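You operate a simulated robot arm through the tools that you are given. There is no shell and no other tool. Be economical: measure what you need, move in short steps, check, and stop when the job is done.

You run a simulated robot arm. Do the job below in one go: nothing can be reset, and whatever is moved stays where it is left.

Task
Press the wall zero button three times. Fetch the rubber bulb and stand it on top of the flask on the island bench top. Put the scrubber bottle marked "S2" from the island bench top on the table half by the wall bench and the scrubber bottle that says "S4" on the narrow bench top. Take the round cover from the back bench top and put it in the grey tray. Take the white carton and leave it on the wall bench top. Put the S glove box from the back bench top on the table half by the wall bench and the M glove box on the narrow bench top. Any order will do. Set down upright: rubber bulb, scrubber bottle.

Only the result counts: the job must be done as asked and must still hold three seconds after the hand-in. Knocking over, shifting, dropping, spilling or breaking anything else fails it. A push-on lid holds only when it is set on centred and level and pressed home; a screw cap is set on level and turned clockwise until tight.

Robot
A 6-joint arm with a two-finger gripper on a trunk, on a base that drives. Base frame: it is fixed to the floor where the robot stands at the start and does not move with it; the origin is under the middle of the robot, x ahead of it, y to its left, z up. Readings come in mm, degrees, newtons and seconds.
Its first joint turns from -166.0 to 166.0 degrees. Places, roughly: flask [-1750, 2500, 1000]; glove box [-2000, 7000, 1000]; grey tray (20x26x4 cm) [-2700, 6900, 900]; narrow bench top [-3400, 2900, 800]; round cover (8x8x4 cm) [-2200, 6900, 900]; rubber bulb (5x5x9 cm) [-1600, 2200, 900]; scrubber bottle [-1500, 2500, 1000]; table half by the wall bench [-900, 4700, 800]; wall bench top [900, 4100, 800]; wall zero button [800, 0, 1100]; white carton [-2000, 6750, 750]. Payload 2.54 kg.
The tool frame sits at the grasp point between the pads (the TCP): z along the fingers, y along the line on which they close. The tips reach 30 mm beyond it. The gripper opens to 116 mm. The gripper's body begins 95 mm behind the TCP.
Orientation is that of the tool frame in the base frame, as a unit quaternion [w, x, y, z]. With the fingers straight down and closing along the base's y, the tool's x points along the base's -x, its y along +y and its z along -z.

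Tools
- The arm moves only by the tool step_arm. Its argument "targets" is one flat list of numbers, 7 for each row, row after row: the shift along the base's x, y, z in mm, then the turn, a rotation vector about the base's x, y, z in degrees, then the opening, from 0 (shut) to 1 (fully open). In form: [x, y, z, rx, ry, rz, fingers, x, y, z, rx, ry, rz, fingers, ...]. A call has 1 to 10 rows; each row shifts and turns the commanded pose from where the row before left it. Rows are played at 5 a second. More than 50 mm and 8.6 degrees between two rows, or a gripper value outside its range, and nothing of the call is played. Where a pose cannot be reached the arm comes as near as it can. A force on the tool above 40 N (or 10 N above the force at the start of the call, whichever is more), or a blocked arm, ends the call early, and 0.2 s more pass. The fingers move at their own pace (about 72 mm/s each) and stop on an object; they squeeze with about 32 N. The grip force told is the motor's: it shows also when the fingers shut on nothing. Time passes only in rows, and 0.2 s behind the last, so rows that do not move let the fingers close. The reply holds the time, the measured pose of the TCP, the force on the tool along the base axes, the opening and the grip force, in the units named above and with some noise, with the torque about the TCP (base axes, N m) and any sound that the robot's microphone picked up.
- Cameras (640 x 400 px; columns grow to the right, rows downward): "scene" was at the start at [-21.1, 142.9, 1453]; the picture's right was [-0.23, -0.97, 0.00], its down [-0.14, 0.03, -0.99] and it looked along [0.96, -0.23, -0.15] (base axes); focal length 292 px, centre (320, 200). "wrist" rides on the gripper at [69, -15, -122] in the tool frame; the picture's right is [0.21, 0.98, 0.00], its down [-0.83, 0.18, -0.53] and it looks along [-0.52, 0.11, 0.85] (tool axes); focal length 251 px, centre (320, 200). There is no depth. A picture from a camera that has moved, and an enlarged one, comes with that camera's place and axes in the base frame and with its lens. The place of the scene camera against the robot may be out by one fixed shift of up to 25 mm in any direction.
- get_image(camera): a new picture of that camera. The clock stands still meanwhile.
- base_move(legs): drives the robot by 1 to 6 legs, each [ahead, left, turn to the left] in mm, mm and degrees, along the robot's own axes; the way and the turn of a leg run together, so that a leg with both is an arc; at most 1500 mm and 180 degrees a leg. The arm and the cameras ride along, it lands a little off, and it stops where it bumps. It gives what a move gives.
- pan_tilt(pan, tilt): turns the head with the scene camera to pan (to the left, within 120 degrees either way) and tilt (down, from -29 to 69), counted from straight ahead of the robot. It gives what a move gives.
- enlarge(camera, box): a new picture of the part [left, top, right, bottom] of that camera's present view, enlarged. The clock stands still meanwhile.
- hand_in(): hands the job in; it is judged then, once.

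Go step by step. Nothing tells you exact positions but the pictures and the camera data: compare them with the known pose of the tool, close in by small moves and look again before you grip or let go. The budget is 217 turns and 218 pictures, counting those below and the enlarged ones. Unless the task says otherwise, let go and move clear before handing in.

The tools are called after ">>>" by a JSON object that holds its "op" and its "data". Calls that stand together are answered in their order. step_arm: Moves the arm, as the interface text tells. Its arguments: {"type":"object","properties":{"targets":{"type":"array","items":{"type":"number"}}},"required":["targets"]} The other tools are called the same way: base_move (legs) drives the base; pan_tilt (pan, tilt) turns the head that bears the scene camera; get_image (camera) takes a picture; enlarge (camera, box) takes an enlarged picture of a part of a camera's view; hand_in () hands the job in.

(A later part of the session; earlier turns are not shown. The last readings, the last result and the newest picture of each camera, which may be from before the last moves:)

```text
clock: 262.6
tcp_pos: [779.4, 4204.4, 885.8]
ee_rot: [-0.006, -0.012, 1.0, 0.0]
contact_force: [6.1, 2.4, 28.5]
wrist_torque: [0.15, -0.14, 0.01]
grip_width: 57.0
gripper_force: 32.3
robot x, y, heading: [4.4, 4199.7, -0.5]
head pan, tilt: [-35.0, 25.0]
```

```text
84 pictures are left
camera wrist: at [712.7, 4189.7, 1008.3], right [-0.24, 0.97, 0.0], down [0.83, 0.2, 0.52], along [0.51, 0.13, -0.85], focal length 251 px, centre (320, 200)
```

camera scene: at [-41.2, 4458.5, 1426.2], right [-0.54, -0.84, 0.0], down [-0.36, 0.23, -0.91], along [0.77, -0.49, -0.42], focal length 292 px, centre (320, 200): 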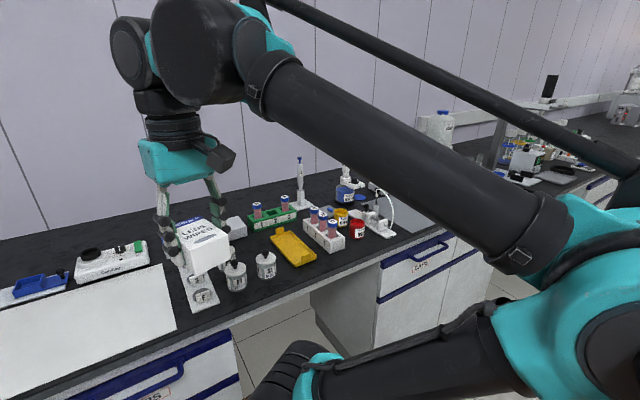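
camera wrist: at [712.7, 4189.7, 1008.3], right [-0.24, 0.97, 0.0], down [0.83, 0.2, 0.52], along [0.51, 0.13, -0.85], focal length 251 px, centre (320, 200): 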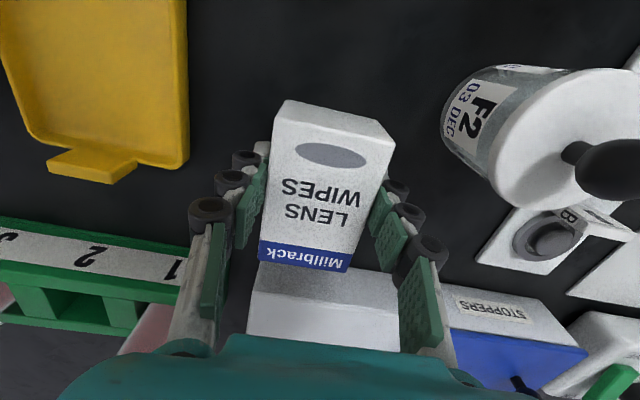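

The carton is on the bench. I'll pull it back 10 mm from the white block and release.

>>> {"op": "step_arm", "data": {"targets": [0, 0, 4, 0, 0, 0, 0.3, -10, 0, 0, 0, 0, 0, 0.3, 0, 0, -3, 0, 0, 0, 0.3, 0, 0, 0, 0, 0, 0, 0.55, 0, 0, 0, 0, 0, 0, 0.65, 0, 0, 0, 0, 0, 0, 0.65, 0, 0, 0, 0, 0, 0, 0.65]}}

>>> {"op": "step_arm", "data": {"targets": [0, 0, 40, 0, 0, 0, 0.65, 0, 0, 45, 0, 0, 0, 0.65, 0, 0, 45, 0, 0, 0, 0.65, -20, 0, 45, 0, 0, 0, 0.65, -40, 0, 25, 0, 0, 0, 0.5, -45, 0, 20, 0, 0, 0, 0.3, -45, 0, 15, 0, 0, 0, 0.1, -45, 0, 15, 0, 0, 0, 0, -45, 0, 15, 0, 0, 0, 0, -45, 0, 15, 0, 0, 0, 0]}}

>>> {"op": "get_image", "data": {"camera": "wrist"}}

```text
clock: 264.2
tcp_pos: [770.6, 4203.0, 887.0]
ee_rot: [-0.007, -0.011, 1.0, 0.0]
contact_force: [0.4, 0.1, 0.2]
wrist_torque: [-0.01, 0.02, 0.0]
grip_width: 75.2
gripper_force: 0.0
robot x, y, heading: [-0.4, 4200.7, -0.4]
head pan, tilt: [-35.0, 25.0]
```

```text
clock: 266.4
tcp_pos: [486.5, 4204.2, 1163.4]
ee_rot: [-0.007, -0.012, 1.0, 0.0]
contact_force: [0.1, 0.7, 0.5]
wrist_torque: [0.0, 0.04, 0.01]
grip_width: 0.0
gripper_force: 28.5
robot x, y, heading: [1.6, 4200.2, -0.4]
head pan, tilt: [-35.0, 25.0]
```

```text
83 pictures are left
camera wrist: at [419.8, 4189.1, 1286.9], right [-0.24, 0.97, 0.0], down [0.83, 0.2, 0.52], along [0.51, 0.13, -0.85], focal length 251 px, centre (320, 200)
```

wrist: 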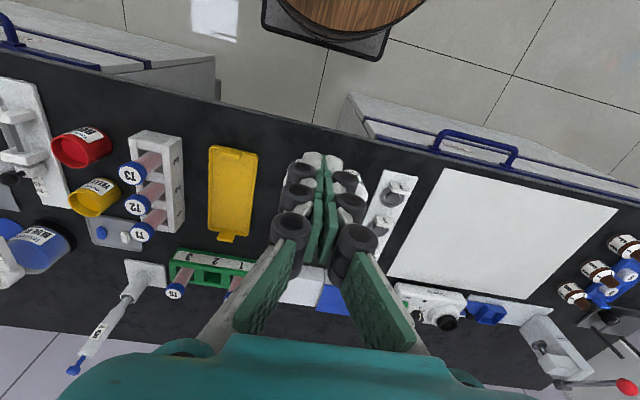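

The carton is set down. Now I'll drive back to the back bench for the S glove box.

>>> {"op": "base_move", "data": {"legs": [[0, 1450, 0], [-1500, 0, 0], [-530, 0, 0]]}}

>>> {"op": "pan_tilt", "data": {"pan": 80, "tilt": 25}}

>>> {"op": "get_image", "data": {"camera": "scene"}}

```text
clock: 282.9
tcp_pos: [-1486.4, 5631.5, 1163.9]
ee_rot: [-0.007, -0.003, 1.0, 0.0]
contact_force: [-0.7, 0.3, 0.3]
wrist_torque: [-0.01, -0.03, 0.03]
grip_width: 0.1
gripper_force: 29.1
robot x, y, heading: [-1970.2, 5634.9, -1.2]
head pan, tilt: [-35.0, 25.0]
```

```text
clock: 284.8
tcp_pos: [-1486.4, 5631.3, 1163.2]
ee_rot: [-0.006, -0.003, 1.0, 0.0]
contact_force: [0.5, -0.1, -0.4]
wrist_torque: [0.01, 0.0, -0.02]
grip_width: 0.0
gripper_force: 28.0
robot x, y, heading: [-1976.0, 5641.0, -1.0]
head pan, tilt: [80.0, 25.0]
```

```text
82 pictures are left
camera scene: at [-2061.3, 5894.7, 1426.2], right [0.98, -0.2, 0.0], down [-0.08, -0.41, -0.91], along [0.18, 0.89, -0.42], focal length 292 px, centre (320, 200)
```

scene: 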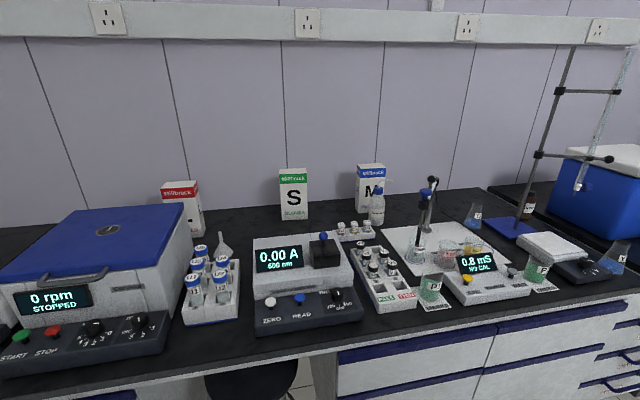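

I'll sidle in and swing the arm over the bench towards the S box.

>>> {"op": "base_move", "data": {"legs": [[-65, 440, 1]]}}

>>> {"op": "step_arm", "data": {"targets": [-48, 0, 10, 0, 0, 0, 0, -2.8, 48.5, 10, 0, 0, 6.43, 0, -8.1, 48, 10, 0, 0, 6.43, 0, -13.5, 46.5, 0, 0, 0, 6.43, 0, -18.7, 45, 0, 0, 0, 6.43, 0, -23.7, 42.5, 0, 0, 0, 6.43, 0, -28.2, 39.5, 0, 0, 0, 6.43, 0, -32.5, 36.5, 0, 0, 0, 6.43, 0]}}

>>> {"op": "step_arm", "data": {"targets": [-36.5, 32.5, 0, 0, 0, 6.43, 0, -39.5, 28.2, 0, 0, 0, 6.43, 0, -42.5, 23.7, 0, 0, 0, 6.43, 0.3, -45, 18.7, 0, 0, 0, 6.43, 0.6, -46.5, 13.5, 0, 0, 0, 6.43, 1, -48, 8.1, 0, 0, 0, 6.43, 1, -30, 40, 0, 0, 0, 6.43, 1, 0, 45, 0, 0, 0, 0, 1, 0, 45, 0, 0, 0, 0, 1, 0, 0, 0, 0, 0, 0, 1]}}

>>> {"op": "get_image", "data": {"camera": "wrist"}}

```text
clock: 287.5
tcp_pos: [-1547.8, 6072.6, 1164.1]
ee_rot: [-0.006, -0.014, 1.0, 0.0]
contact_force: [0.3, -0.3, 0.6]
wrist_torque: [0.0, -0.01, 0.02]
grip_width: 0.0
gripper_force: 28.9
robot x, y, heading: [-2036.3, 6067.9, -0.1]
head pan, tilt: [80.0, 25.0]
```

```text
clock: 289.3
tcp_pos: [-1720.8, 6377.2, 1199.1]
ee_rot: [-0.007, -0.394, 0.919, -0.003]
contact_force: [-0.3, -0.6, 0.5]
wrist_torque: [0.07, 0.01, -0.03]
grip_width: 0.0
gripper_force: 28.9
robot x, y, heading: [-2036.2, 6070.7, -0.4]
head pan, tilt: [80.0, 25.0]
```

```text
clock: 291.5
tcp_pos: [-2013.8, 6632.3, 1194.1]
ee_rot: [0.005, 0.716, -0.698, 0.005]
contact_force: [0.4, 0.0, -1.2]
wrist_torque: [0.04, -0.02, 0.01]
grip_width: 116.0
gripper_force: 0.0
robot x, y, heading: [-2034.5, 6067.5, -0.2]
head pan, tilt: [80.0, 25.0]
```

```text
81 pictures are left
camera wrist: at [-1997.8, 6568.6, 1318.8], right [-0.97, -0.24, 0.0], down [-0.2, 0.83, 0.52], along [-0.13, 0.51, -0.85], focal length 251 px, centre (320, 200)
```

wrist: 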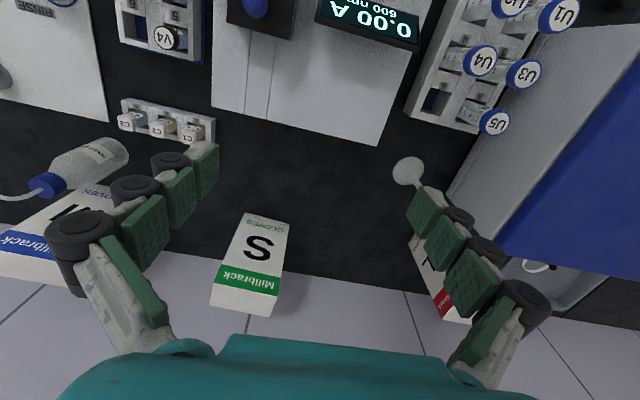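

The S box is about 105 mm wide, 64 deep and 190 tall, at x -2018..-1914, y 6926..6990. It fits the 116 mm opening, so I'll tilt the tool forward and approach with the fingers either side.

>>> {"op": "step_arm", "data": {"targets": [10, 30, 0, 8, 0, 0, 1, 10, 30, 0, 8, 0, 0, 1, 10, 30, 0, 8, 0, 0, 1, 6, 42, -12, 0, 0, -5, 1, 6, 42, -12, 0, 0, 0, 1, 6, 42, -12, 0, 0, 0, 1, 0, 0, 0, 0, 0, 0, 1]}}

>>> {"op": "get_image", "data": {"camera": "wrist"}}

```text
clock: 293.1
tcp_pos: [-1965.4, 6847.4, 1157.3]
ee_rot: [0.15, -0.671, 0.713, 0.135]
contact_force: [0.5, -1.0, -0.9]
wrist_torque: [0.03, 0.04, 0.0]
grip_width: 115.8
gripper_force: 0.1
robot x, y, heading: [-2028.7, 6067.8, -0.4]
head pan, tilt: [80.0, 25.0]
```

```text
80 pictures are left
camera wrist: at [-1958.3, 6738.2, 1242.3], right [-0.99, -0.14, -0.09], down [-0.15, 0.56, 0.81], along [-0.06, 0.82, -0.57], focal length 251 px, centre (320, 200)
```

wrist: 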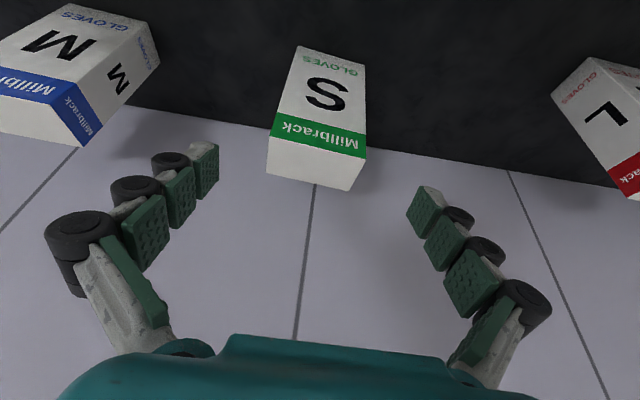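

Box width is about 102.5 mm, centred at (-1964, 6956) with a yaw of about -6°. I'll align and come in partway to check the margins.

>>> {"op": "step_arm", "data": {"targets": [0, 20, -30, 0, 0, -2.3, 1, 1, 18, -27, 0, 0, 0, 1, 0, 0, 0, 0, 0, 0, 1]}}

>>> {"op": "get_image", "data": {"camera": "wrist"}}

```text
clock: 293.9
tcp_pos: [-1961.9, 6884.2, 1096.4]
ee_rot: [0.153, -0.657, 0.726, 0.132]
contact_force: [-0.5, -0.1, -0.4]
wrist_torque: [0.01, 0.01, -0.02]
grip_width: 116.0
gripper_force: 0.1
robot x, y, heading: [-2034.3, 6068.0, -0.4]
head pan, tilt: [80.0, 25.0]
```

```text
79 pictures are left
camera wrist: at [-1960.4, 6775.2, 1182.0], right [-0.99, -0.1, -0.09], down [-0.13, 0.57, 0.81], along [-0.02, 0.82, -0.57], focal length 251 px, centre (320, 200)
```

wrist: 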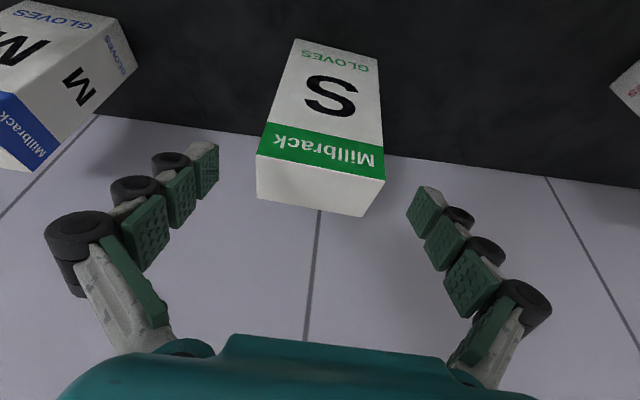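

The tool is aligned with the box to within about a millimetre. I'll slide the fingers down either side.

>>> {"op": "step_arm", "data": {"targets": [1, 17, -26, 0, 0, 0, 1, 1, 17, -26, 0, 0, 0, 1, 0, 0, 0, 0, 0, 0, 1]}}

>>> {"op": "get_image", "data": {"camera": "wrist"}}

```text
clock: 294.7
tcp_pos: [-1960.4, 6921.1, 1049.0]
ee_rot: [0.153, -0.657, 0.727, 0.131]
contact_force: [-0.5, 0.6, -0.8]
wrist_torque: [0.0, -0.02, 0.02]
grip_width: 116.0
gripper_force: 0.1
robot x, y, heading: [-2032.7, 6068.7, -0.3]
head pan, tilt: [80.0, 25.0]
```

```text
78 pictures are left
camera wrist: at [-1958.2, 6811.4, 1134.4], right [-0.99, -0.1, -0.09], down [-0.13, 0.57, 0.81], along [-0.02, 0.82, -0.57], focal length 251 px, centre (320, 200)
```

wrist: 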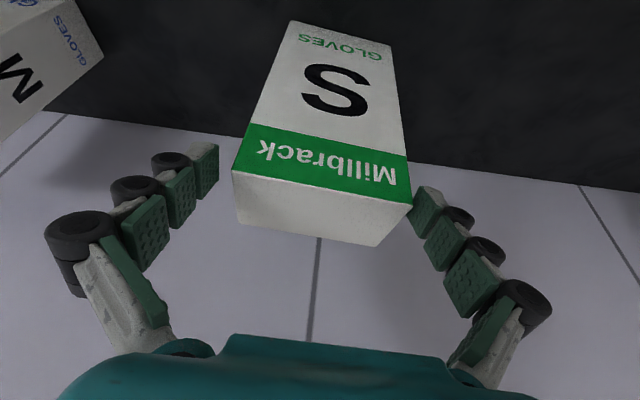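

The right side margin is tighter, so I'll shift 3 mm that way (-x) and finish the descent.

>>> {"op": "step_arm", "data": {"targets": [-3, 0, 0, 0, 0, 0, 1, 1, 10, -18, 0, 0, 0, 1, 1, 10, -18, 0, 0, 0, 1, 1, 10, -18, 0, 0, 0, 1, 0, 0, 0, 0, 0, 0, 1]}}

>>> {"op": "get_image", "data": {"camera": "wrist"}}

```text
clock: 295.9
tcp_pos: [-1959.1, 6951.3, 995.4]
ee_rot: [0.154, -0.657, 0.726, 0.13]
contact_force: [0.2, -0.1, 0.7]
wrist_torque: [0.0, 0.0, 0.01]
grip_width: 115.8
gripper_force: 0.0
robot x, y, heading: [-2034.2, 6065.9, 0.1]
head pan, tilt: [80.0, 25.0]
```

```text
77 pictures are left
camera wrist: at [-1957.7, 6840.9, 1080.5], right [-0.99, -0.1, -0.09], down [-0.13, 0.57, 0.81], along [-0.02, 0.82, -0.57], focal length 251 px, centre (320, 200)
```

wrist: 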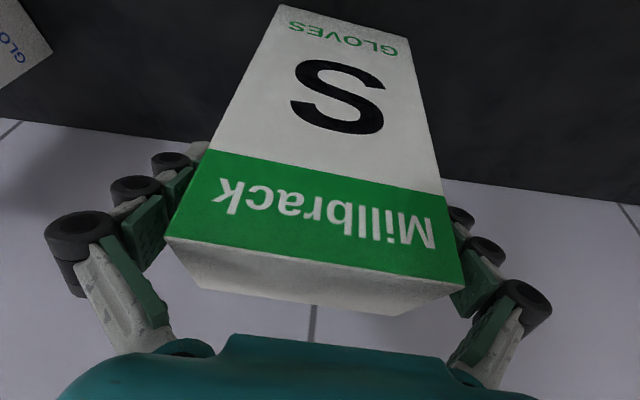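

The fingers straddle the box with no contact. I'll close on it and lift.

>>> {"op": "step_arm", "data": {"targets": [0, 0, 0, 0, 0, 0, 0.9, 0, 0, 0, 0, 0, 0, 0.8, 0, 0, 0, 0, 0, 0, 0.75, 0, 0, 0, 0, 0, 0, 0.75, 0, 0, 0, 0, 0, 0, 0.75]}}

>>> {"op": "step_arm", "data": {"targets": [0, 0, 10, 0, 0, 0, 0.75, 0, -3, 25, 0, 0, 0, 0.75, 0, -8, 30, 0, 0, 0, 0.75, 0, 0, 0, 0, 0, 0, 0.75]}}

>>> {"op": "get_image", "data": {"camera": "wrist"}}

```text
clock: 297.1
tcp_pos: [-1961.6, 6949.5, 996.4]
ee_rot: [0.152, -0.658, 0.726, 0.131]
contact_force: [-3.5, 1.9, 8.9]
wrist_torque: [0.09, 0.45, 0.04]
grip_width: 104.6
gripper_force: 32.2
robot x, y, heading: [-2030.9, 6068.0, -0.4]
head pan, tilt: [80.0, 25.0]
```

```text
clock: 298.1
tcp_pos: [-1959.1, 6942.7, 1059.5]
ee_rot: [0.153, -0.658, 0.726, 0.131]
contact_force: [-0.3, 0.1, -4.3]
wrist_torque: [0.04, 0.01, 0.03]
grip_width: 104.5
gripper_force: 32.3
robot x, y, heading: [-2033.8, 6066.5, -0.3]
head pan, tilt: [80.0, 25.0]
```

```text
76 pictures are left
camera wrist: at [-1956.9, 6832.5, 1145.1], right [-0.99, -0.1, -0.09], down [-0.13, 0.57, 0.81], along [-0.02, 0.82, -0.57], focal length 251 px, centre (320, 200)
```

wrist: 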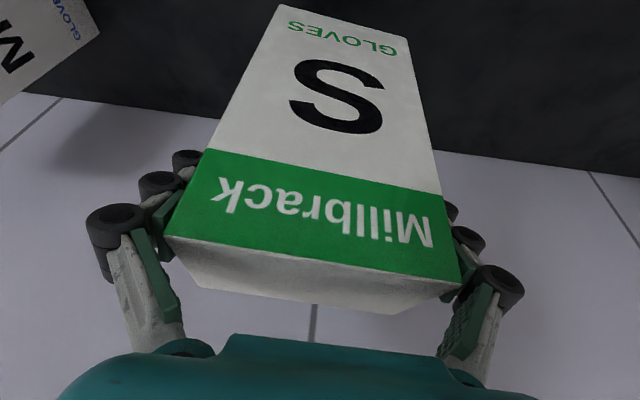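

The S box is held. I'll raise and retract it, swing to the front, and drive to the east side of the table.

>>> {"op": "step_arm", "data": {"targets": [0, -20, 42, 0, 0, 0, 0.75, 0, -20, 42, 0, 0, 0, 0.75, 0, -25, 38, 0, 0, 0, 0.75, 0, -48, 0, 0, 0, 0, 0.75, 0, -48, 0, 0, 0, 0, 0.75, 0, -48, 0, 0, 0, 0, 0.75, 0, -48, 0, 0, 0, 0, 0.75, 0, -48, 0, 0, 0, 0, 0.75, 0, -48, 0, 0, 0, 0, 0.75, 0, -48, 0, 0, 0, 0, 0.75]}}

>>> {"op": "step_arm", "data": {"targets": [0, -48, 0, 0, 0, 0, 0.75, 48.2, -2.7, 0, 0, 0, -6.43, 0.75, 47.5, -8, 0, 0, 0, -6.43, 0.75, 46.3, -13.4, 0, 0, 0, -6.43, 0.75, 44.6, -18.4, 0, 0, 0, -6.43, 0.75, 42.2, -23.4, 0, 0, 0, -6.43, 0.75, 39.3, -27.8, 0, 0, 0, -6.43, 0.75, 36, -32.1, 0, 0, 0, -6.43, 0.75]}}

>>> {"op": "step_arm", "data": {"targets": [32.1, -36, 0, 0, 0, -6.43, 0.75, 27.8, -39.3, 0, 0, 0, -6.43, 0.75, 23.4, -42.2, 0, 0, 0, -6.43, 0.75, 18.4, -44.6, 0, 0, 0, -6.43, 0.75, 13.4, -46.3, 0, 0, 0, -6.43, 0.75, 8, -47.5, 0, 0, 0, -6.43, 0.75, 2.7, -48.2, 0, 0, 0, -6.43, 0.75]}}

>>> {"op": "base_move", "data": {"legs": [[0, -400, 0], [1500, 0, 0], [300, 0, 0]]}}

```text
clock: 300.3
tcp_pos: [-1957.6, 6538.9, 1180.7]
ee_rot: [0.153, -0.656, 0.727, 0.131]
contact_force: [0.2, 1.6, -3.9]
wrist_torque: [-0.06, -0.02, 0.0]
grip_width: 104.3
gripper_force: 32.2
robot x, y, heading: [-2033.6, 6069.2, 0.1]
head pan, tilt: [80.0, 25.0]
```

```text
clock: 302.1
tcp_pos: [-1659.5, 6365.5, 1179.8]
ee_rot: [0.191, -0.328, 0.923, 0.063]
contact_force: [0.0, 0.8, -3.9]
wrist_torque: [0.0, -0.01, 0.0]
grip_width: 104.2
gripper_force: 32.7
robot x, y, heading: [-2033.6, 6069.2, -0.3]
head pan, tilt: [80.0, 25.0]
```

```text
clock: 303.7
tcp_pos: [-1531.9, 6062.2, 1179.6]
ee_rot: [0.201, 0.05, 0.978, -0.016]
contact_force: [-0.1, 0.7, -4.6]
wrist_torque: [0.0, 0.0, -0.01]
grip_width: 104.3
gripper_force: 32.0
robot x, y, heading: [-2035.6, 6068.8, -0.4]
head pan, tilt: [80.0, 25.0]
```

```text
clock: 315.0
tcp_pos: [289.6, 5634.6, 1179.4]
ee_rot: [0.2, 0.049, 0.978, -0.016]
contact_force: [-0.1, -0.8, -3.7]
wrist_torque: [-0.01, 0.03, -0.01]
grip_width: 104.3
gripper_force: 32.3
robot x, y, heading: [-213.5, 5640.3, -0.1]
head pan, tilt: [80.0, 25.0]
```

I'll turn to face west and sidle south to beside the table.

>>> {"op": "base_move", "data": {"legs": [[0, 0, 180], [0, 1090, 0]]}}

>>> {"op": "pan_tilt", "data": {"pan": 10, "tilt": 30}}

>>> {"op": "get_image", "data": {"camera": "scene"}}

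```text
clock: 327.8
tcp_pos: [-747.2, 4583.0, 1179.4]
ee_rot: [-0.019, 0.977, -0.066, -0.2]
contact_force: [-0.1, 0.0, -4.4]
wrist_torque: [0.03, -0.02, 0.02]
grip_width: 104.5
gripper_force: 32.0
robot x, y, heading: [-246.5, 4563.4, 177.9]
head pan, tilt: [80.0, 25.0]
```

```text
clock: 329.2
tcp_pos: [-746.7, 4582.3, 1179.6]
ee_rot: [-0.019, 0.977, -0.065, -0.2]
contact_force: [0.7, 0.4, -4.3]
wrist_torque: [0.03, 0.01, 0.0]
grip_width: 104.3
gripper_force: 31.9
robot x, y, heading: [-247.7, 4562.9, 177.9]
head pan, tilt: [10.0, 30.0]
```

```text
75 pictures are left
camera scene: at [-212.4, 4409.8, 1418.3], right [-0.14, 0.99, 0.0], down [0.5, 0.07, -0.87], along [-0.86, -0.12, -0.5], focal length 292 px, centre (320, 200)
```

scene: 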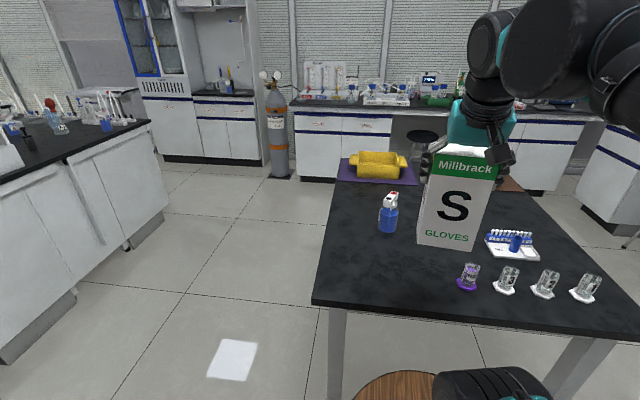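

The spot at about (-880, 4540) is bare, with S2 and the cylinders clear of it. I'll bring the box over and lower it.

>>> {"op": "step_arm", "data": {"targets": [-43, -14, -10, 0, 0, 0, 0.75, -43, -14, -10, 0, 0, 0, 0.75, -42, -14, -10, 0, 0, 0, 0.75, 0, 0, -40, 0, 0, 0, 0.75, 0, 0, -40, 0, 0, 0, 0.75, 0, 0, -40, 0, 0, 0, 0.75, 0, 0, -15, 0, 0, 0, 0.75, 0, 0, -8, 0, 0, 0, 0.75, 0, 0, 0, 0, 0, 0, 0.75]}}

>>> {"op": "get_image", "data": {"camera": "scene"}}

```text
clock: 331.2
tcp_pos: [-875.2, 4541.6, 1006.0]
ee_rot: [-0.019, 0.978, -0.065, -0.2]
contact_force: [-0.3, 0.1, -4.5]
wrist_torque: [-0.03, 0.0, 0.01]
grip_width: 104.4
gripper_force: 31.8
robot x, y, heading: [-246.1, 4560.9, 177.8]
head pan, tilt: [10.0, 30.0]
```

```text
74 pictures are left
camera scene: at [-212.4, 4409.9, 1418.3], right [-0.14, 0.99, 0.0], down [0.5, 0.07, -0.87], along [-0.86, -0.12, -0.5], focal length 292 px, centre (320, 200)
```

scene: 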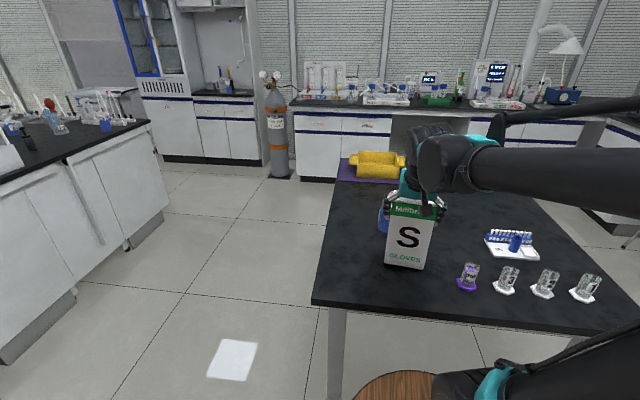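

>>> {"op": "step_arm", "data": {"targets": [0, 0, -5, 0, 0, 0, 0.75, 0, 0, -4, 0, 0, 0, 0.75, 0, 0, -3, 0, 0, 0, 0.75, 0, 0, 0, 0, 0, 0, 0.75]}}

```text
clock: 332.2
tcp_pos: [-876.0, 4542.1, 994.5]
ee_rot: [-0.019, 0.977, -0.065, -0.201]
contact_force: [2.5, 2.9, 24.1]
wrist_torque: [0.09, -0.05, -0.12]
grip_width: 104.3
gripper_force: 32.2
robot x, y, heading: [-245.6, 4561.4, 177.9]
head pan, tilt: [10.0, 30.0]
```

The box is on the table (24 N). I'll open, withdraw along the tool axis, and check.

>>> {"op": "step_arm", "data": {"targets": [0, 0, 1, 0, 0, 0, 0.75, 0, 0, 0, 0, 0, 0, 1, 0, 0, 0, 0, 0, 0, 1, 0, 0, 0, 0, 0, 0, 1, 11, 0, 25, 0, 0, 0, 1, 15, 0, 34, 0, 0, 0, 1, 18, 0, 42, 0, 0, 0, 1, 18, 0, 42, 0, 0, 0, 1, 30, 0, 30, 0, 0, 0, 1, 40, 0, 20, 0, 0, 0, 0.8]}}

>>> {"op": "get_image", "data": {"camera": "scene"}}

```text
clock: 334.4
tcp_pos: [-740.9, 4542.4, 1188.1]
ee_rot: [-0.019, 0.977, -0.065, -0.2]
contact_force: [0.9, 0.1, 0.0]
wrist_torque: [-0.01, -0.04, -0.02]
grip_width: 93.1
gripper_force: 0.1
robot x, y, heading: [-245.4, 4563.5, 177.8]
head pan, tilt: [10.0, 30.0]
```

```text
73 pictures are left
camera scene: at [-212.6, 4409.7, 1418.3], right [-0.14, 0.99, 0.0], down [0.5, 0.07, -0.87], along [-0.86, -0.12, -0.5], focal length 292 px, centre (320, 200)
```

scene: 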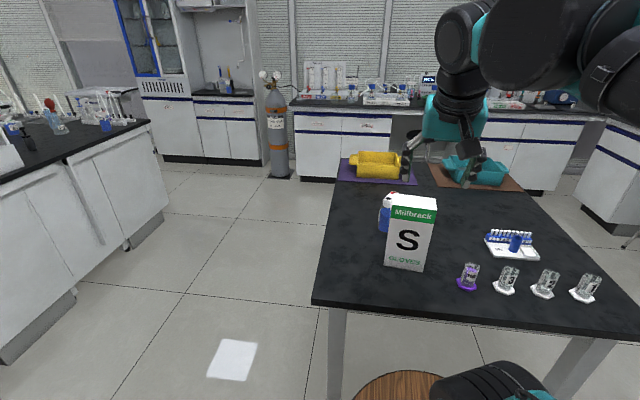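

The S box is standing on the table. Now I'll drive to the M box at the back bench, keeping heading 180 so the arm works to my right.

>>> {"op": "base_move", "data": {"legs": [[0, -1090, 0], [1280, 0, 2]]}}

>>> {"op": "step_arm", "data": {"targets": [2.7, 48.2, 5, 0, 0, -6.43, 0.5, 8, 47.5, 5, 0, 0, -6.43, 0.5, 13.4, 46.3, 0, 0, 0, -6.43, 0.5, 18.4, 44.6, 0, 0, 0, -6.43, 0.5, 23.4, 42.2, 0, 0, 0, -6.43, 0.5, 27.8, 39.3, 0, 0, 0, -6.43, 0.5, 32.1, 36, 0, 0, 0, -6.43, 0.5]}}

>>> {"op": "step_arm", "data": {"targets": [36, 32.1, 0, 0, 0, -6.43, 0.5, 39.3, 27.8, 0, 0, 0, -6.43, 0.5, 42.2, 23.4, 0, 0, 0, -6.43, 0.5, 44.6, 18.4, 0, 0, 0, -6.43, 0.5, 46.3, 13.4, 0, 0, 0, -6.43, 0.5, 47.5, 8, 0, 0, 0, -6.43, 0.5, 48.2, 2.7, 0, 0, 0, -6.43, 0.5]}}

>>> {"op": "pan_tilt", "data": {"pan": -85, "tilt": 25}}

>>> {"op": "get_image", "data": {"camera": "scene"}}

```text
clock: 346.1
tcp_pos: [-1975.2, 5663.6, 1188.0]
ee_rot: [-0.016, 0.978, -0.053, -0.2]
contact_force: [0.1, 0.1, -1.1]
wrist_torque: [0.03, 0.01, 0.01]
grip_width: 92.8
gripper_force: 0.0
robot x, y, heading: [-1482.6, 5696.0, 179.1]
head pan, tilt: [10.0, 30.0]
```

```text
clock: 347.7
tcp_pos: [-1848.4, 5969.0, 1195.4]
ee_rot: [-0.092, 0.883, -0.423, -0.179]
contact_force: [1.0, -0.9, -0.1]
wrist_torque: [0.0, 0.01, -0.01]
grip_width: 58.1
gripper_force: 0.0
robot x, y, heading: [-1483.1, 5695.9, 179.4]
head pan, tilt: [10.0, 30.0]
```

```text
clock: 349.3
tcp_pos: [-1546.6, 6093.9, 1195.4]
ee_rot: [0.154, -0.654, 0.729, 0.131]
contact_force: [-0.7, -0.9, 0.1]
wrist_torque: [0.0, -0.02, -0.02]
grip_width: 58.1
gripper_force: 0.1
robot x, y, heading: [-1478.9, 5697.0, 179.6]
head pan, tilt: [10.0, 30.0]
```

```text
clock: 351.0
tcp_pos: [-1547.0, 6093.2, 1195.7]
ee_rot: [0.154, -0.654, 0.729, 0.13]
contact_force: [-0.4, 0.5, -0.1]
wrist_torque: [-0.03, 0.02, -0.01]
grip_width: 57.8
gripper_force: 0.0
robot x, y, heading: [-1481.2, 5695.3, 179.3]
head pan, tilt: [-85.0, 25.0]
```

```text
72 pictures are left
camera scene: at [-1360.3, 5651.8, 1426.2], right [1.0, 0.08, 0.0], down [0.03, -0.42, -0.91], along [-0.07, 0.9, -0.42], focal length 292 px, centre (320, 200)
```

scene: 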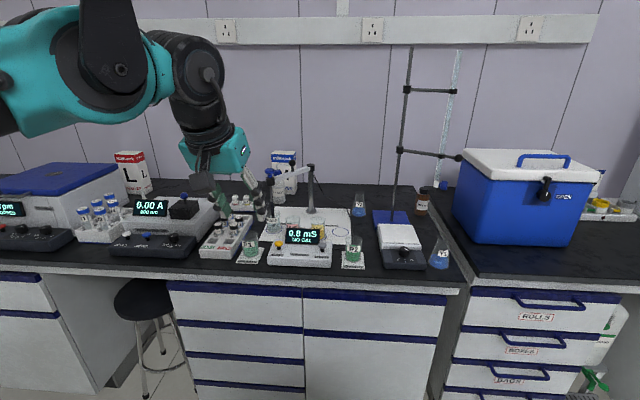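

>>> {"op": "base_move", "data": {"legs": [[50, -375, 0.5]]}}

>>> {"op": "step_arm", "data": {"targets": [0, 45, 0, 0, 0, 0, 0.8, 0, 45, 0, 0, 0, 0, 1, 0, 45, 0, 0, 0, 0, 1, 0, 45, 0, 0, 0, 0, 1, 0, 45, 0, 0, 0, 0, 1, 0, 0, 0, 0, 0, 0, 1]}}

>>> {"op": "get_image", "data": {"camera": "wrist"}}

```text
clock: 353.4
tcp_pos: [-1597.7, 6471.9, 1194.4]
ee_rot: [0.154, -0.657, 0.726, 0.13]
contact_force: [-0.3, 0.1, 0.5]
wrist_torque: [0.0, -0.02, -0.03]
grip_width: 58.0
gripper_force: 0.1
robot x, y, heading: [-1528.9, 6075.0, 179.8]
head pan, tilt: [-85.0, 25.0]
```

```text
clock: 354.8
tcp_pos: [-1599.2, 6696.7, 1191.7]
ee_rot: [0.154, -0.658, 0.726, 0.131]
contact_force: [0.1, -0.1, 0.1]
wrist_torque: [0.0, -0.01, -0.01]
grip_width: 115.9
gripper_force: 0.1
robot x, y, heading: [-1530.1, 6075.0, 180.1]
head pan, tilt: [-85.0, 25.0]
```

```text
71 pictures are left
camera wrist: at [-1595.9, 6586.2, 1277.3], right [-0.99, -0.1, -0.09], down [-0.13, 0.57, 0.81], along [-0.03, 0.82, -0.57], focal length 251 px, centre (320, 200)
```

wrist: 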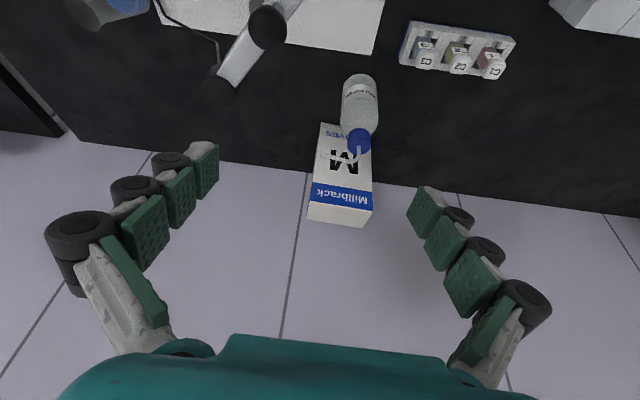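

The M box front is at about (-1644, 6927) with its top near z≈1050, and a wash bottle (top ≈1010) stands in front of it. The same tilted approach from above will clear the bottle, so I'll move to the pre-grasp.

>>> {"op": "step_arm", "data": {"targets": [-11, 38, -5, 0, 0, 1, 1, -11, 38, -5, 0, 0, 0, 1, -11, 38, -10, 0, 0, 0, 1, -11, 38, -15, 0, 0, 0, 1, 0, 0, 0, 0, 0, 0, 1]}}

>>> {"op": "get_image", "data": {"camera": "wrist"}}

```text
clock: 356.0
tcp_pos: [-1642.2, 6849.0, 1160.8]
ee_rot: [0.153, -0.663, 0.721, 0.133]
contact_force: [-0.2, -0.7, -0.3]
wrist_torque: [-0.01, 0.0, 0.03]
grip_width: 116.3
gripper_force: 0.1
robot x, y, heading: [-1530.0, 6071.6, 180.0]
head pan, tilt: [-85.0, 25.0]
```

```text
70 pictures are left
camera wrist: at [-1637.8, 6739.0, 1245.5], right [-0.99, -0.12, -0.09], down [-0.14, 0.56, 0.81], along [-0.04, 0.82, -0.57], focal length 251 px, centre (320, 200)
```

wrist: 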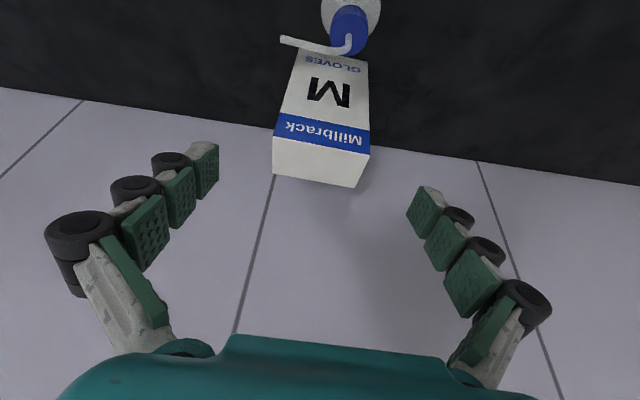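

Centred to within a couple of mm. I'll come down until the finger tips pass the box top, then check.

>>> {"op": "step_arm", "data": {"targets": [0, 18, -28, 0, 0, 1.5, 1, 1, 18, -28, 0, 0, 0, 1, 1, 18, -28, 0, 0, 0, 1, 0, 16, -22, 0, 0, 0, 1, 0, 0, 0, 0, 0, 0, 1]}}

>>> {"op": "get_image", "data": {"camera": "wrist"}}

```text
clock: 357.2
tcp_pos: [-1642.1, 6919.0, 1053.8]
ee_rot: [0.149, -0.673, 0.712, 0.134]
contact_force: [-0.6, 0.1, -0.1]
wrist_torque: [-0.02, 0.03, 0.0]
grip_width: 116.3
gripper_force: 0.0
robot x, y, heading: [-1528.3, 6078.3, 180.0]
head pan, tilt: [-85.0, 25.0]
```

```text
69 pictures are left
camera wrist: at [-1634.7, 6808.7, 1139.0], right [-0.99, -0.14, -0.09], down [-0.16, 0.56, 0.81], along [-0.06, 0.82, -0.57], focal length 251 px, centre (320, 200)
```

wrist: 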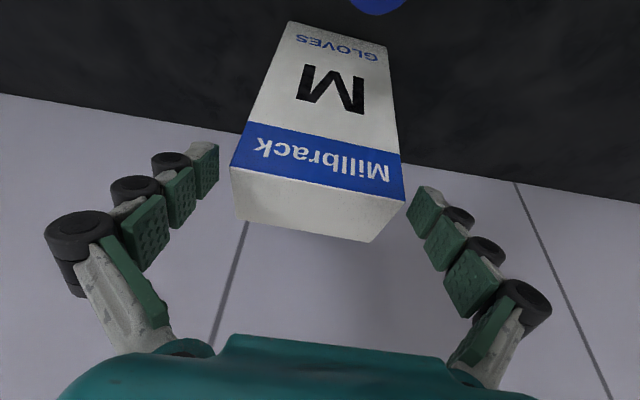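

Margins are even on both sides. I'll finish the descent and close.

>>> {"op": "step_arm", "data": {"targets": [0.5, 10, -15, 0, 0, 0, 1, 0.5, 10, -15, 0, 0, 0, 1, 0.5, 10, -14, 0, 0, 0, 1, 0, 0, 0, 0, 0, 0, 0.9, 0, 0, 0, 0, 0, 0, 0.8, 0, 0, 0, 0, 0, 0, 0.75, 0, 0, 0, 0, 0, 0, 0.75, 0, 0, 0, 0, 0, 0, 0.75]}}

>>> {"op": "step_arm", "data": {"targets": [0, 0, 10, 0, 0, 0, 0.75, 0, -2, 30, 0, 0, 0, 0.75, 0, -5, 40, 0, 0, 0, 0.75, 0, -8, 40, 0, 0, 0, 0.75, 0, 0, 0, 0, 0, 0, 0.75]}}

>>> {"op": "get_image", "data": {"camera": "wrist"}}

```text
clock: 359.0
tcp_pos: [-1639.3, 6946.2, 1012.1]
ee_rot: [0.149, -0.674, 0.711, 0.135]
contact_force: [-3.3, 0.7, 5.0]
wrist_torque: [0.07, 0.43, -0.02]
grip_width: 104.3
gripper_force: 31.6
robot x, y, heading: [-1528.2, 6075.1, 179.9]
head pan, tilt: [-85.0, 25.0]
```

```text
clock: 360.2
tcp_pos: [-1638.4, 6934.6, 1130.6]
ee_rot: [0.15, -0.674, 0.711, 0.134]
contact_force: [-0.7, -0.9, -4.5]
wrist_torque: [0.0, -0.03, -0.01]
grip_width: 104.2
gripper_force: 32.7
robot x, y, heading: [-1527.6, 6073.9, 179.9]
head pan, tilt: [-85.0, 25.0]
```

```text
68 pictures are left
camera wrist: at [-1630.8, 6824.3, 1215.8], right [-0.99, -0.14, -0.09], down [-0.16, 0.56, 0.81], along [-0.06, 0.82, -0.57], focal length 251 px, centre (320, 200)
```

wrist: 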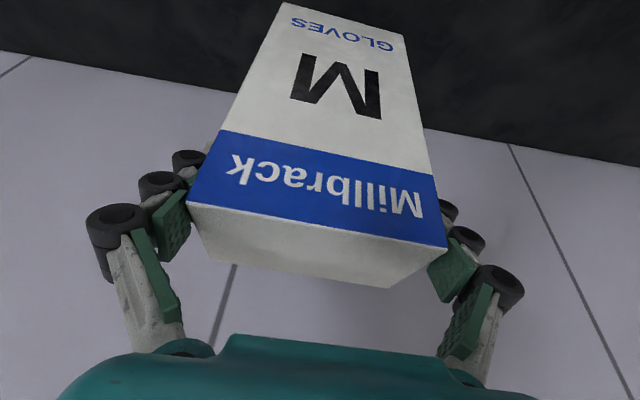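

The M box is held. I'll lift it higher before drawing back over the wash bottle.

>>> {"op": "step_arm", "data": {"targets": [0, -6, 35, 0, 0, 0, 0.75, 0, -8, 35, 0, 0, 0, 0.75, 0, -10, 20, 0, 0, 0, 0.75, 0, 0, 0, 0, 0, 0, 0.75]}}

>>> {"op": "get_image", "data": {"camera": "scene"}}

```text
clock: 361.2
tcp_pos: [-1638.1, 6908.4, 1218.7]
ee_rot: [0.151, -0.673, 0.711, 0.134]
contact_force: [0.1, 0.7, -4.2]
wrist_torque: [-0.01, 0.01, -0.04]
grip_width: 104.2
gripper_force: 32.6
robot x, y, heading: [-1531.5, 6075.2, 179.6]
head pan, tilt: [-85.0, 25.0]
```

```text
67 pictures are left
camera scene: at [-1408.2, 6031.7, 1426.3], right [1.0, 0.09, 0.0], down [0.04, -0.42, -0.91], along [-0.08, 0.9, -0.42], focal length 292 px, centre (320, 200)
```

scene: 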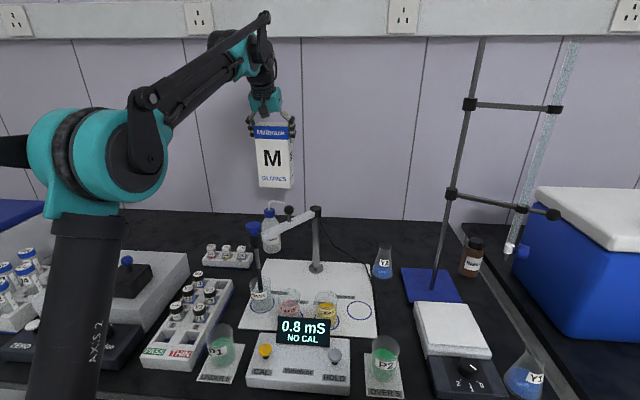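

The electrode arm near x≈-1540 could be in the way, so I'll shift west 90 mm before drawing back.

>>> {"op": "step_arm", "data": {"targets": [-30, -5, 0, 0, 0, 0, 0.75, -30, -10, 0, 0, 0, 0, 0.75, -30, -20, 0, 0, 0, 0, 0.75, 0, -45, 0, 0, 0, 0, 0.75, 0, -47, 0, 0, 0, 0, 0.75, 0, -47, 0, 0, 0, 0, 0.75, 0, -47, 0, 0, 0, 0, 0.75, 0, -47, 0, 0, 0, 0, 0.75, 0, -47, 0, 0, 0, 0, 0.75, 0, -47, 0, 0, 0, 0, 0.75]}}

>>> {"op": "step_arm", "data": {"targets": [-5, -47, 0, 0, 0, 3, 0.75, -20, -42, 0, 0, 0, 6, 0.75, -30, -36, 0, 0, 0, 6, 0.75, -35, -33, 0, 0, 0, 6, 0.75, -37, -30, 0, 0, 0, 6, 0.75, -37, -30, 0, 0, 0, 6, 0.75, -35, -33, 0, 0, 0, 7, 0.75, -30, -38, 0, 0, 0, 7, 0.75, -25, -41, 0, 0, 0, 7, 0.75, -18, -44, 0, 0, 0, 7, 0.75]}}

>>> {"op": "get_image", "data": {"camera": "scene"}}

```text
clock: 363.4
tcp_pos: [-1729.6, 6550.7, 1221.5]
ee_rot: [0.15, -0.674, 0.711, 0.134]
contact_force: [0.5, 1.2, -4.6]
wrist_torque: [-0.08, 0.03, -0.02]
grip_width: 104.5
gripper_force: 31.8
robot x, y, heading: [-1527.4, 6074.3, 180.0]
head pan, tilt: [-85.0, 25.0]
```

```text
clock: 365.6
tcp_pos: [-2007.3, 6175.1, 1215.6]
ee_rot: [-0.062, 0.941, -0.271, -0.191]
contact_force: [0.9, 1.0, -4.3]
wrist_torque: [-0.01, 0.01, 0.0]
grip_width: 104.2
gripper_force: 31.9
robot x, y, heading: [-1529.5, 6077.4, 179.9]
head pan, tilt: [-85.0, 25.0]
```

```text
66 pictures are left
camera scene: at [-1408.1, 6031.2, 1426.2], right [1.0, 0.09, 0.0], down [0.04, -0.42, -0.91], along [-0.08, 0.9, -0.42], focal length 292 px, centre (320, 200)
```

scene: 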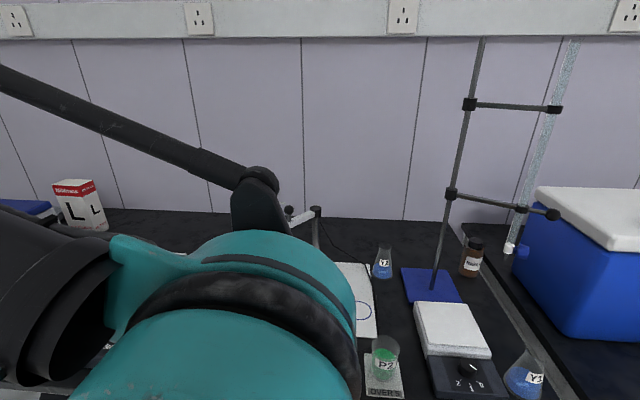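

I'll finish swinging to the front, then drive down the aisle towards the narrow bench.

>>> {"op": "step_arm", "data": {"targets": [-8, -48, 0, 0, 0, 8, 0.75, -3, -45, 0, 0, 0, 8, 0.75, 0, 0, 0, 0, 0, 8, 0.75]}}

>>> {"op": "base_move", "data": {"legs": [[0, 400, 0], [650, 0, 0], [0, 1500, 0]]}}

>>> {"op": "pan_tilt", "data": {"pan": 20, "tilt": 25}}

>>> {"op": "get_image", "data": {"camera": "scene"}}

```text
clock: 366.4
tcp_pos: [-2016.6, 6079.8, 1218.2]
ee_rot: [-0.02, 0.977, -0.068, -0.2]
contact_force: [0.1, 0.5, -3.3]
wrist_torque: [0.03, -0.06, -0.01]
grip_width: 104.3
gripper_force: 32.1
robot x, y, heading: [-1524.9, 6073.6, 180.1]
head pan, tilt: [-85.0, 25.0]
```

```text
clock: 379.0
tcp_pos: [-2639.8, 4188.3, 1218.4]
ee_rot: [-0.017, 0.978, -0.058, -0.2]
contact_force: [0.1, 1.0, -4.2]
wrist_torque: [0.02, -0.01, 0.01]
grip_width: 104.2
gripper_force: 31.4
robot x, y, heading: [-2150.7, 4194.6, -178.6]
head pan, tilt: [-85.0, 25.0]
```

```text
clock: 380.9
tcp_pos: [-2640.1, 4188.4, 1218.7]
ee_rot: [-0.017, 0.978, -0.058, -0.2]
contact_force: [0.0, -0.1, -4.1]
wrist_torque: [0.0, -0.01, -0.03]
grip_width: 104.2
gripper_force: 31.8
robot x, y, heading: [-2154.3, 4198.2, -178.5]
head pan, tilt: [20.0, 25.0]
```

```text
65 pictures are left
camera scene: at [-2106.3, 4029.8, 1426.2], right [-0.36, 0.93, 0.0], down [0.39, 0.15, -0.91], along [-0.84, -0.33, -0.42], focal length 292 px, centre (320, 200)
```

scene: 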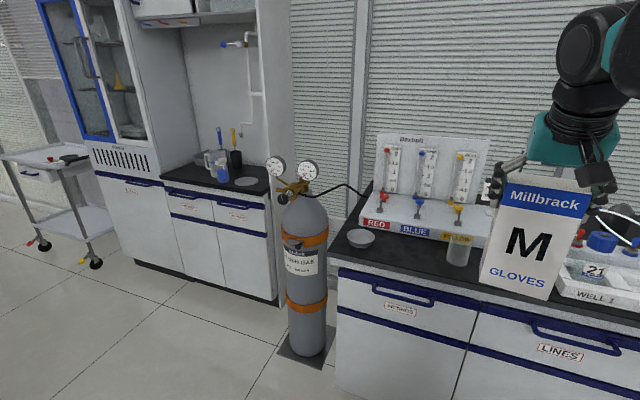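

I'll continue south and then ahead to the narrow bench.

>>> {"op": "base_move", "data": {"legs": [[0, 1040, -1.5], [530, 0, 0]]}}

>>> {"op": "get_image", "data": {"camera": "scene"}}

```text
clock: 388.8
tcp_pos: [-3162.5, 3181.9, 1218.5]
ee_rot: [-0.02, 0.977, -0.069, -0.201]
contact_force: [0.2, -0.6, -4.8]
wrist_torque: [-0.01, -0.01, 0.01]
grip_width: 104.2
gripper_force: 31.7
robot x, y, heading: [-2675.8, 3179.1, -180.2]
head pan, tilt: [20.0, 25.0]
```

```text
64 pictures are left
camera scene: at [-2632.8, 3009.7, 1426.2], right [-0.34, 0.94, 0.0], down [0.4, 0.14, -0.91], along [-0.85, -0.31, -0.42], focal length 292 px, centre (320, 200)
```

scene: 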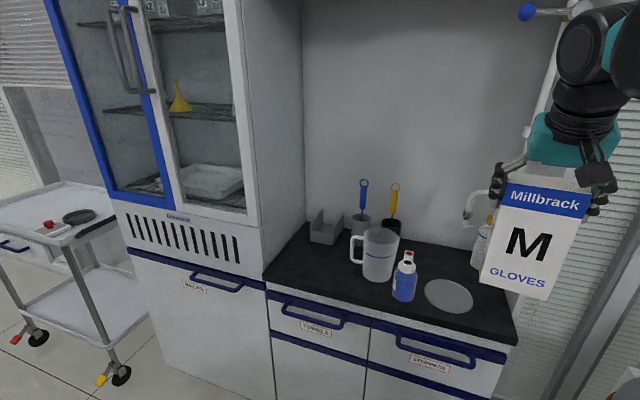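

I'll bring the M box across to y≈2735 in front of the bench, then over the free left area.

>>> {"op": "step_arm", "data": {"targets": [0, -44.7, 0, 0, 0, 0, 0.75, 0, -44.7, 0, 0, 0, 0, 0.75, 0, -44.7, 0, 0, 0, 0, 0.75, 0, -44.7, 0, 0, 0, 0, 0.75, 0, -44.7, 0, 0, 0, 0, 0.75, 0, -44.7, 0, 0, 0, 0, 0.75, 0, -44.7, 0, 0, 0, 0, 0.75, 0, -44.7, 0, 0, 0, 0, 0.75, 0, -44.7, 0, 0, 0, 0, 0.75, 0, -44.7, 0, 0, 0, 0, 0.75]}}

>>> {"op": "step_arm", "data": {"targets": [-38, 0, -5, 0, 0, 0, 0.75, -38, 0, -10, 0, 0, 0, 0.75, -38, 0, -15, 0, 0, 0, 0.75, -35, 0, -20, 0, 0, 0, 0.75, 0, 0, -30, 0, 0, 0, 0.75, 0, 0, 0, 0, 0, 0, 0.75]}}

>>> {"op": "get_image", "data": {"camera": "scene"}}

>>> {"op": "get_image", "data": {"camera": "wrist"}}

```text
clock: 391.0
tcp_pos: [-3164.0, 2736.1, 1218.4]
ee_rot: [-0.021, 0.977, -0.07, -0.201]
contact_force: [1.2, 0.3, -3.5]
wrist_torque: [-0.08, 0.01, 0.02]
grip_width: 104.3
gripper_force: 32.2
robot x, y, heading: [-2676.4, 3177.0, 180.3]
head pan, tilt: [20.0, 25.0]
```

```text
clock: 392.4
tcp_pos: [-3312.6, 2732.2, 1139.9]
ee_rot: [-0.02, 0.977, -0.069, -0.199]
contact_force: [-0.6, 0.4, -4.0]
wrist_torque: [-0.01, 0.0, 0.0]
grip_width: 104.4
gripper_force: 31.8
robot x, y, heading: [-2677.6, 3177.0, -180.1]
head pan, tilt: [20.0, 25.0]
```

```text
63 pictures are left
camera scene: at [-2632.9, 3009.5, 1426.2], right [-0.34, 0.94, 0.0], down [0.4, 0.14, -0.91], along [-0.85, -0.31, -0.42], focal length 292 px, centre (320, 200)
```

scene: 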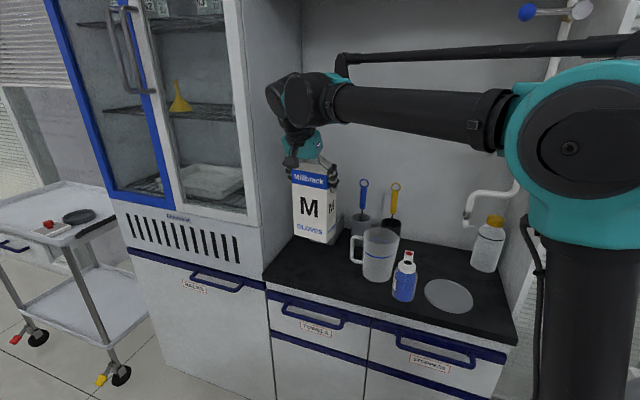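

```text
62 pictures are left
camera wrist: at [-3200.4, 2733.2, 1224.9], right [0.06, -0.99, -0.09], down [-0.57, -0.11, 0.81], along [-0.82, 0.01, -0.57], focal length 251 px, centre (320, 200)
```

wrist: 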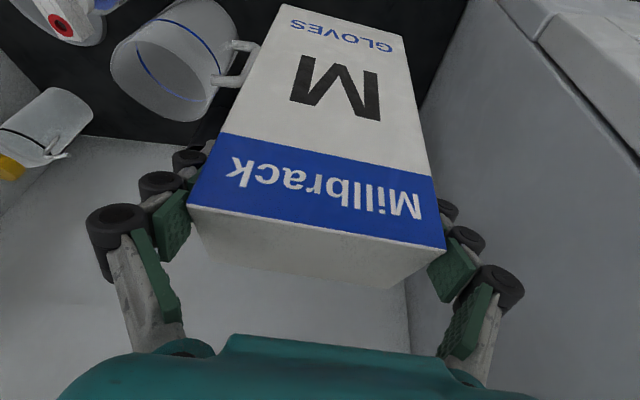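

The jug's handle is close on one side, so I'll shift 30 mm towards the cabinet wall and lower.

>>> {"op": "step_arm", "data": {"targets": [0, -15, -15, 0, 0, 0, 0.75, 0, -15, -25, 0, 0, 0, 0.75, 0, 0, -35, 0, 0, 0, 0.75, 0, 0, -30, 0, 0, 0, 0.75, 0, 0, -10, 0, 0, 0, 0.75, 0, 0, 0, 0, 0, 0, 0.75]}}

>>> {"op": "get_image", "data": {"camera": "wrist"}}

>>> {"op": "enlarge", "data": {"camera": "scene", "box": [240, 140, 440, 300]}}

```text
clock: 393.8
tcp_pos: [-3310.2, 2702.3, 1022.5]
ee_rot: [-0.02, 0.977, -0.069, -0.201]
contact_force: [-0.3, 0.0, -3.9]
wrist_torque: [-0.01, -0.02, 0.0]
grip_width: 104.3
gripper_force: 32.2
robot x, y, heading: [-2678.6, 3178.0, -180.2]
head pan, tilt: [20.0, 25.0]
```

```text
61 pictures are left
camera wrist: at [-3197.6, 2703.6, 1108.3], right [0.06, -0.99, -0.1], down [-0.57, -0.11, 0.81], along [-0.82, 0.01, -0.57], focal length 251 px, centre (320, 200)
```

wrist: 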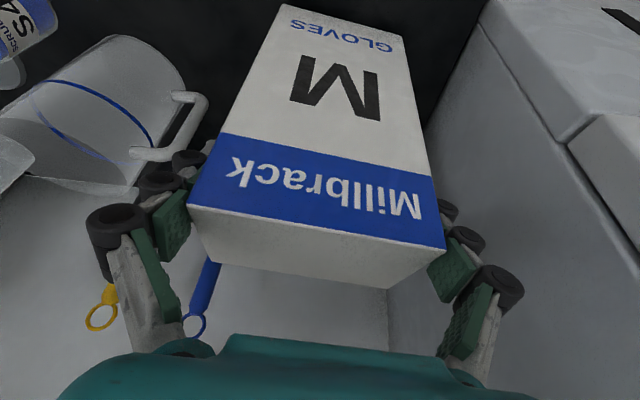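

```text
2.50 times, centred on (340, 220) of scene
camera zoom: at [-2632.8, 3009.5, 1426.2], right [-0.34, 0.94, 0.0], down [0.4, 0.14, -0.91], along [-0.85, -0.31, -0.42], focal length 729 px, centre (270, 150)
```

zoom: 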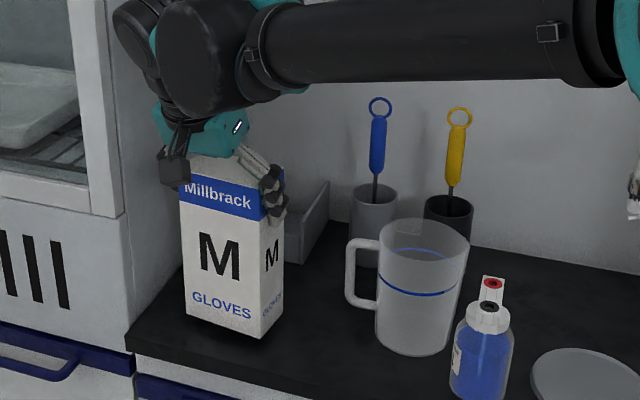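

>>> {"op": "step_arm", "data": {"targets": [0, 0, -5, 0, 0, 0, 0.75, 0, 0, -4, 0, 0, 0, 0.75, 0, 0, -3, 0, 0, 0, 0.75, 0, 0, 0, 0, 0, 0, 0.75]}}

```text
clock: 394.8
tcp_pos: [-3310.9, 2702.8, 1011.1]
ee_rot: [-0.019, 0.977, -0.069, -0.2]
contact_force: [0.4, -0.5, 2.8]
wrist_torque: [-0.34, 0.14, 0.04]
grip_width: 104.3
gripper_force: 31.7
robot x, y, heading: [-2674.3, 3175.7, -179.9]
head pan, tilt: [20.0, 25.0]
```

>>> {"op": "step_arm", "data": {"targets": [0, 0, -2, 0, 0, 0, 0.75, 0, 0, 0, 0, 0, 0, 0.75]}}

```text
clock: 395.4
tcp_pos: [-3310.7, 2703.6, 1010.1]
ee_rot: [-0.02, 0.977, -0.068, -0.201]
contact_force: [-1.9, -3.0, 24.4]
wrist_torque: [-0.13, 0.2, -0.02]
grip_width: 104.8
gripper_force: 32.1
robot x, y, heading: [-2676.1, 3175.8, -179.7]
head pan, tilt: [20.0, 25.0]
```

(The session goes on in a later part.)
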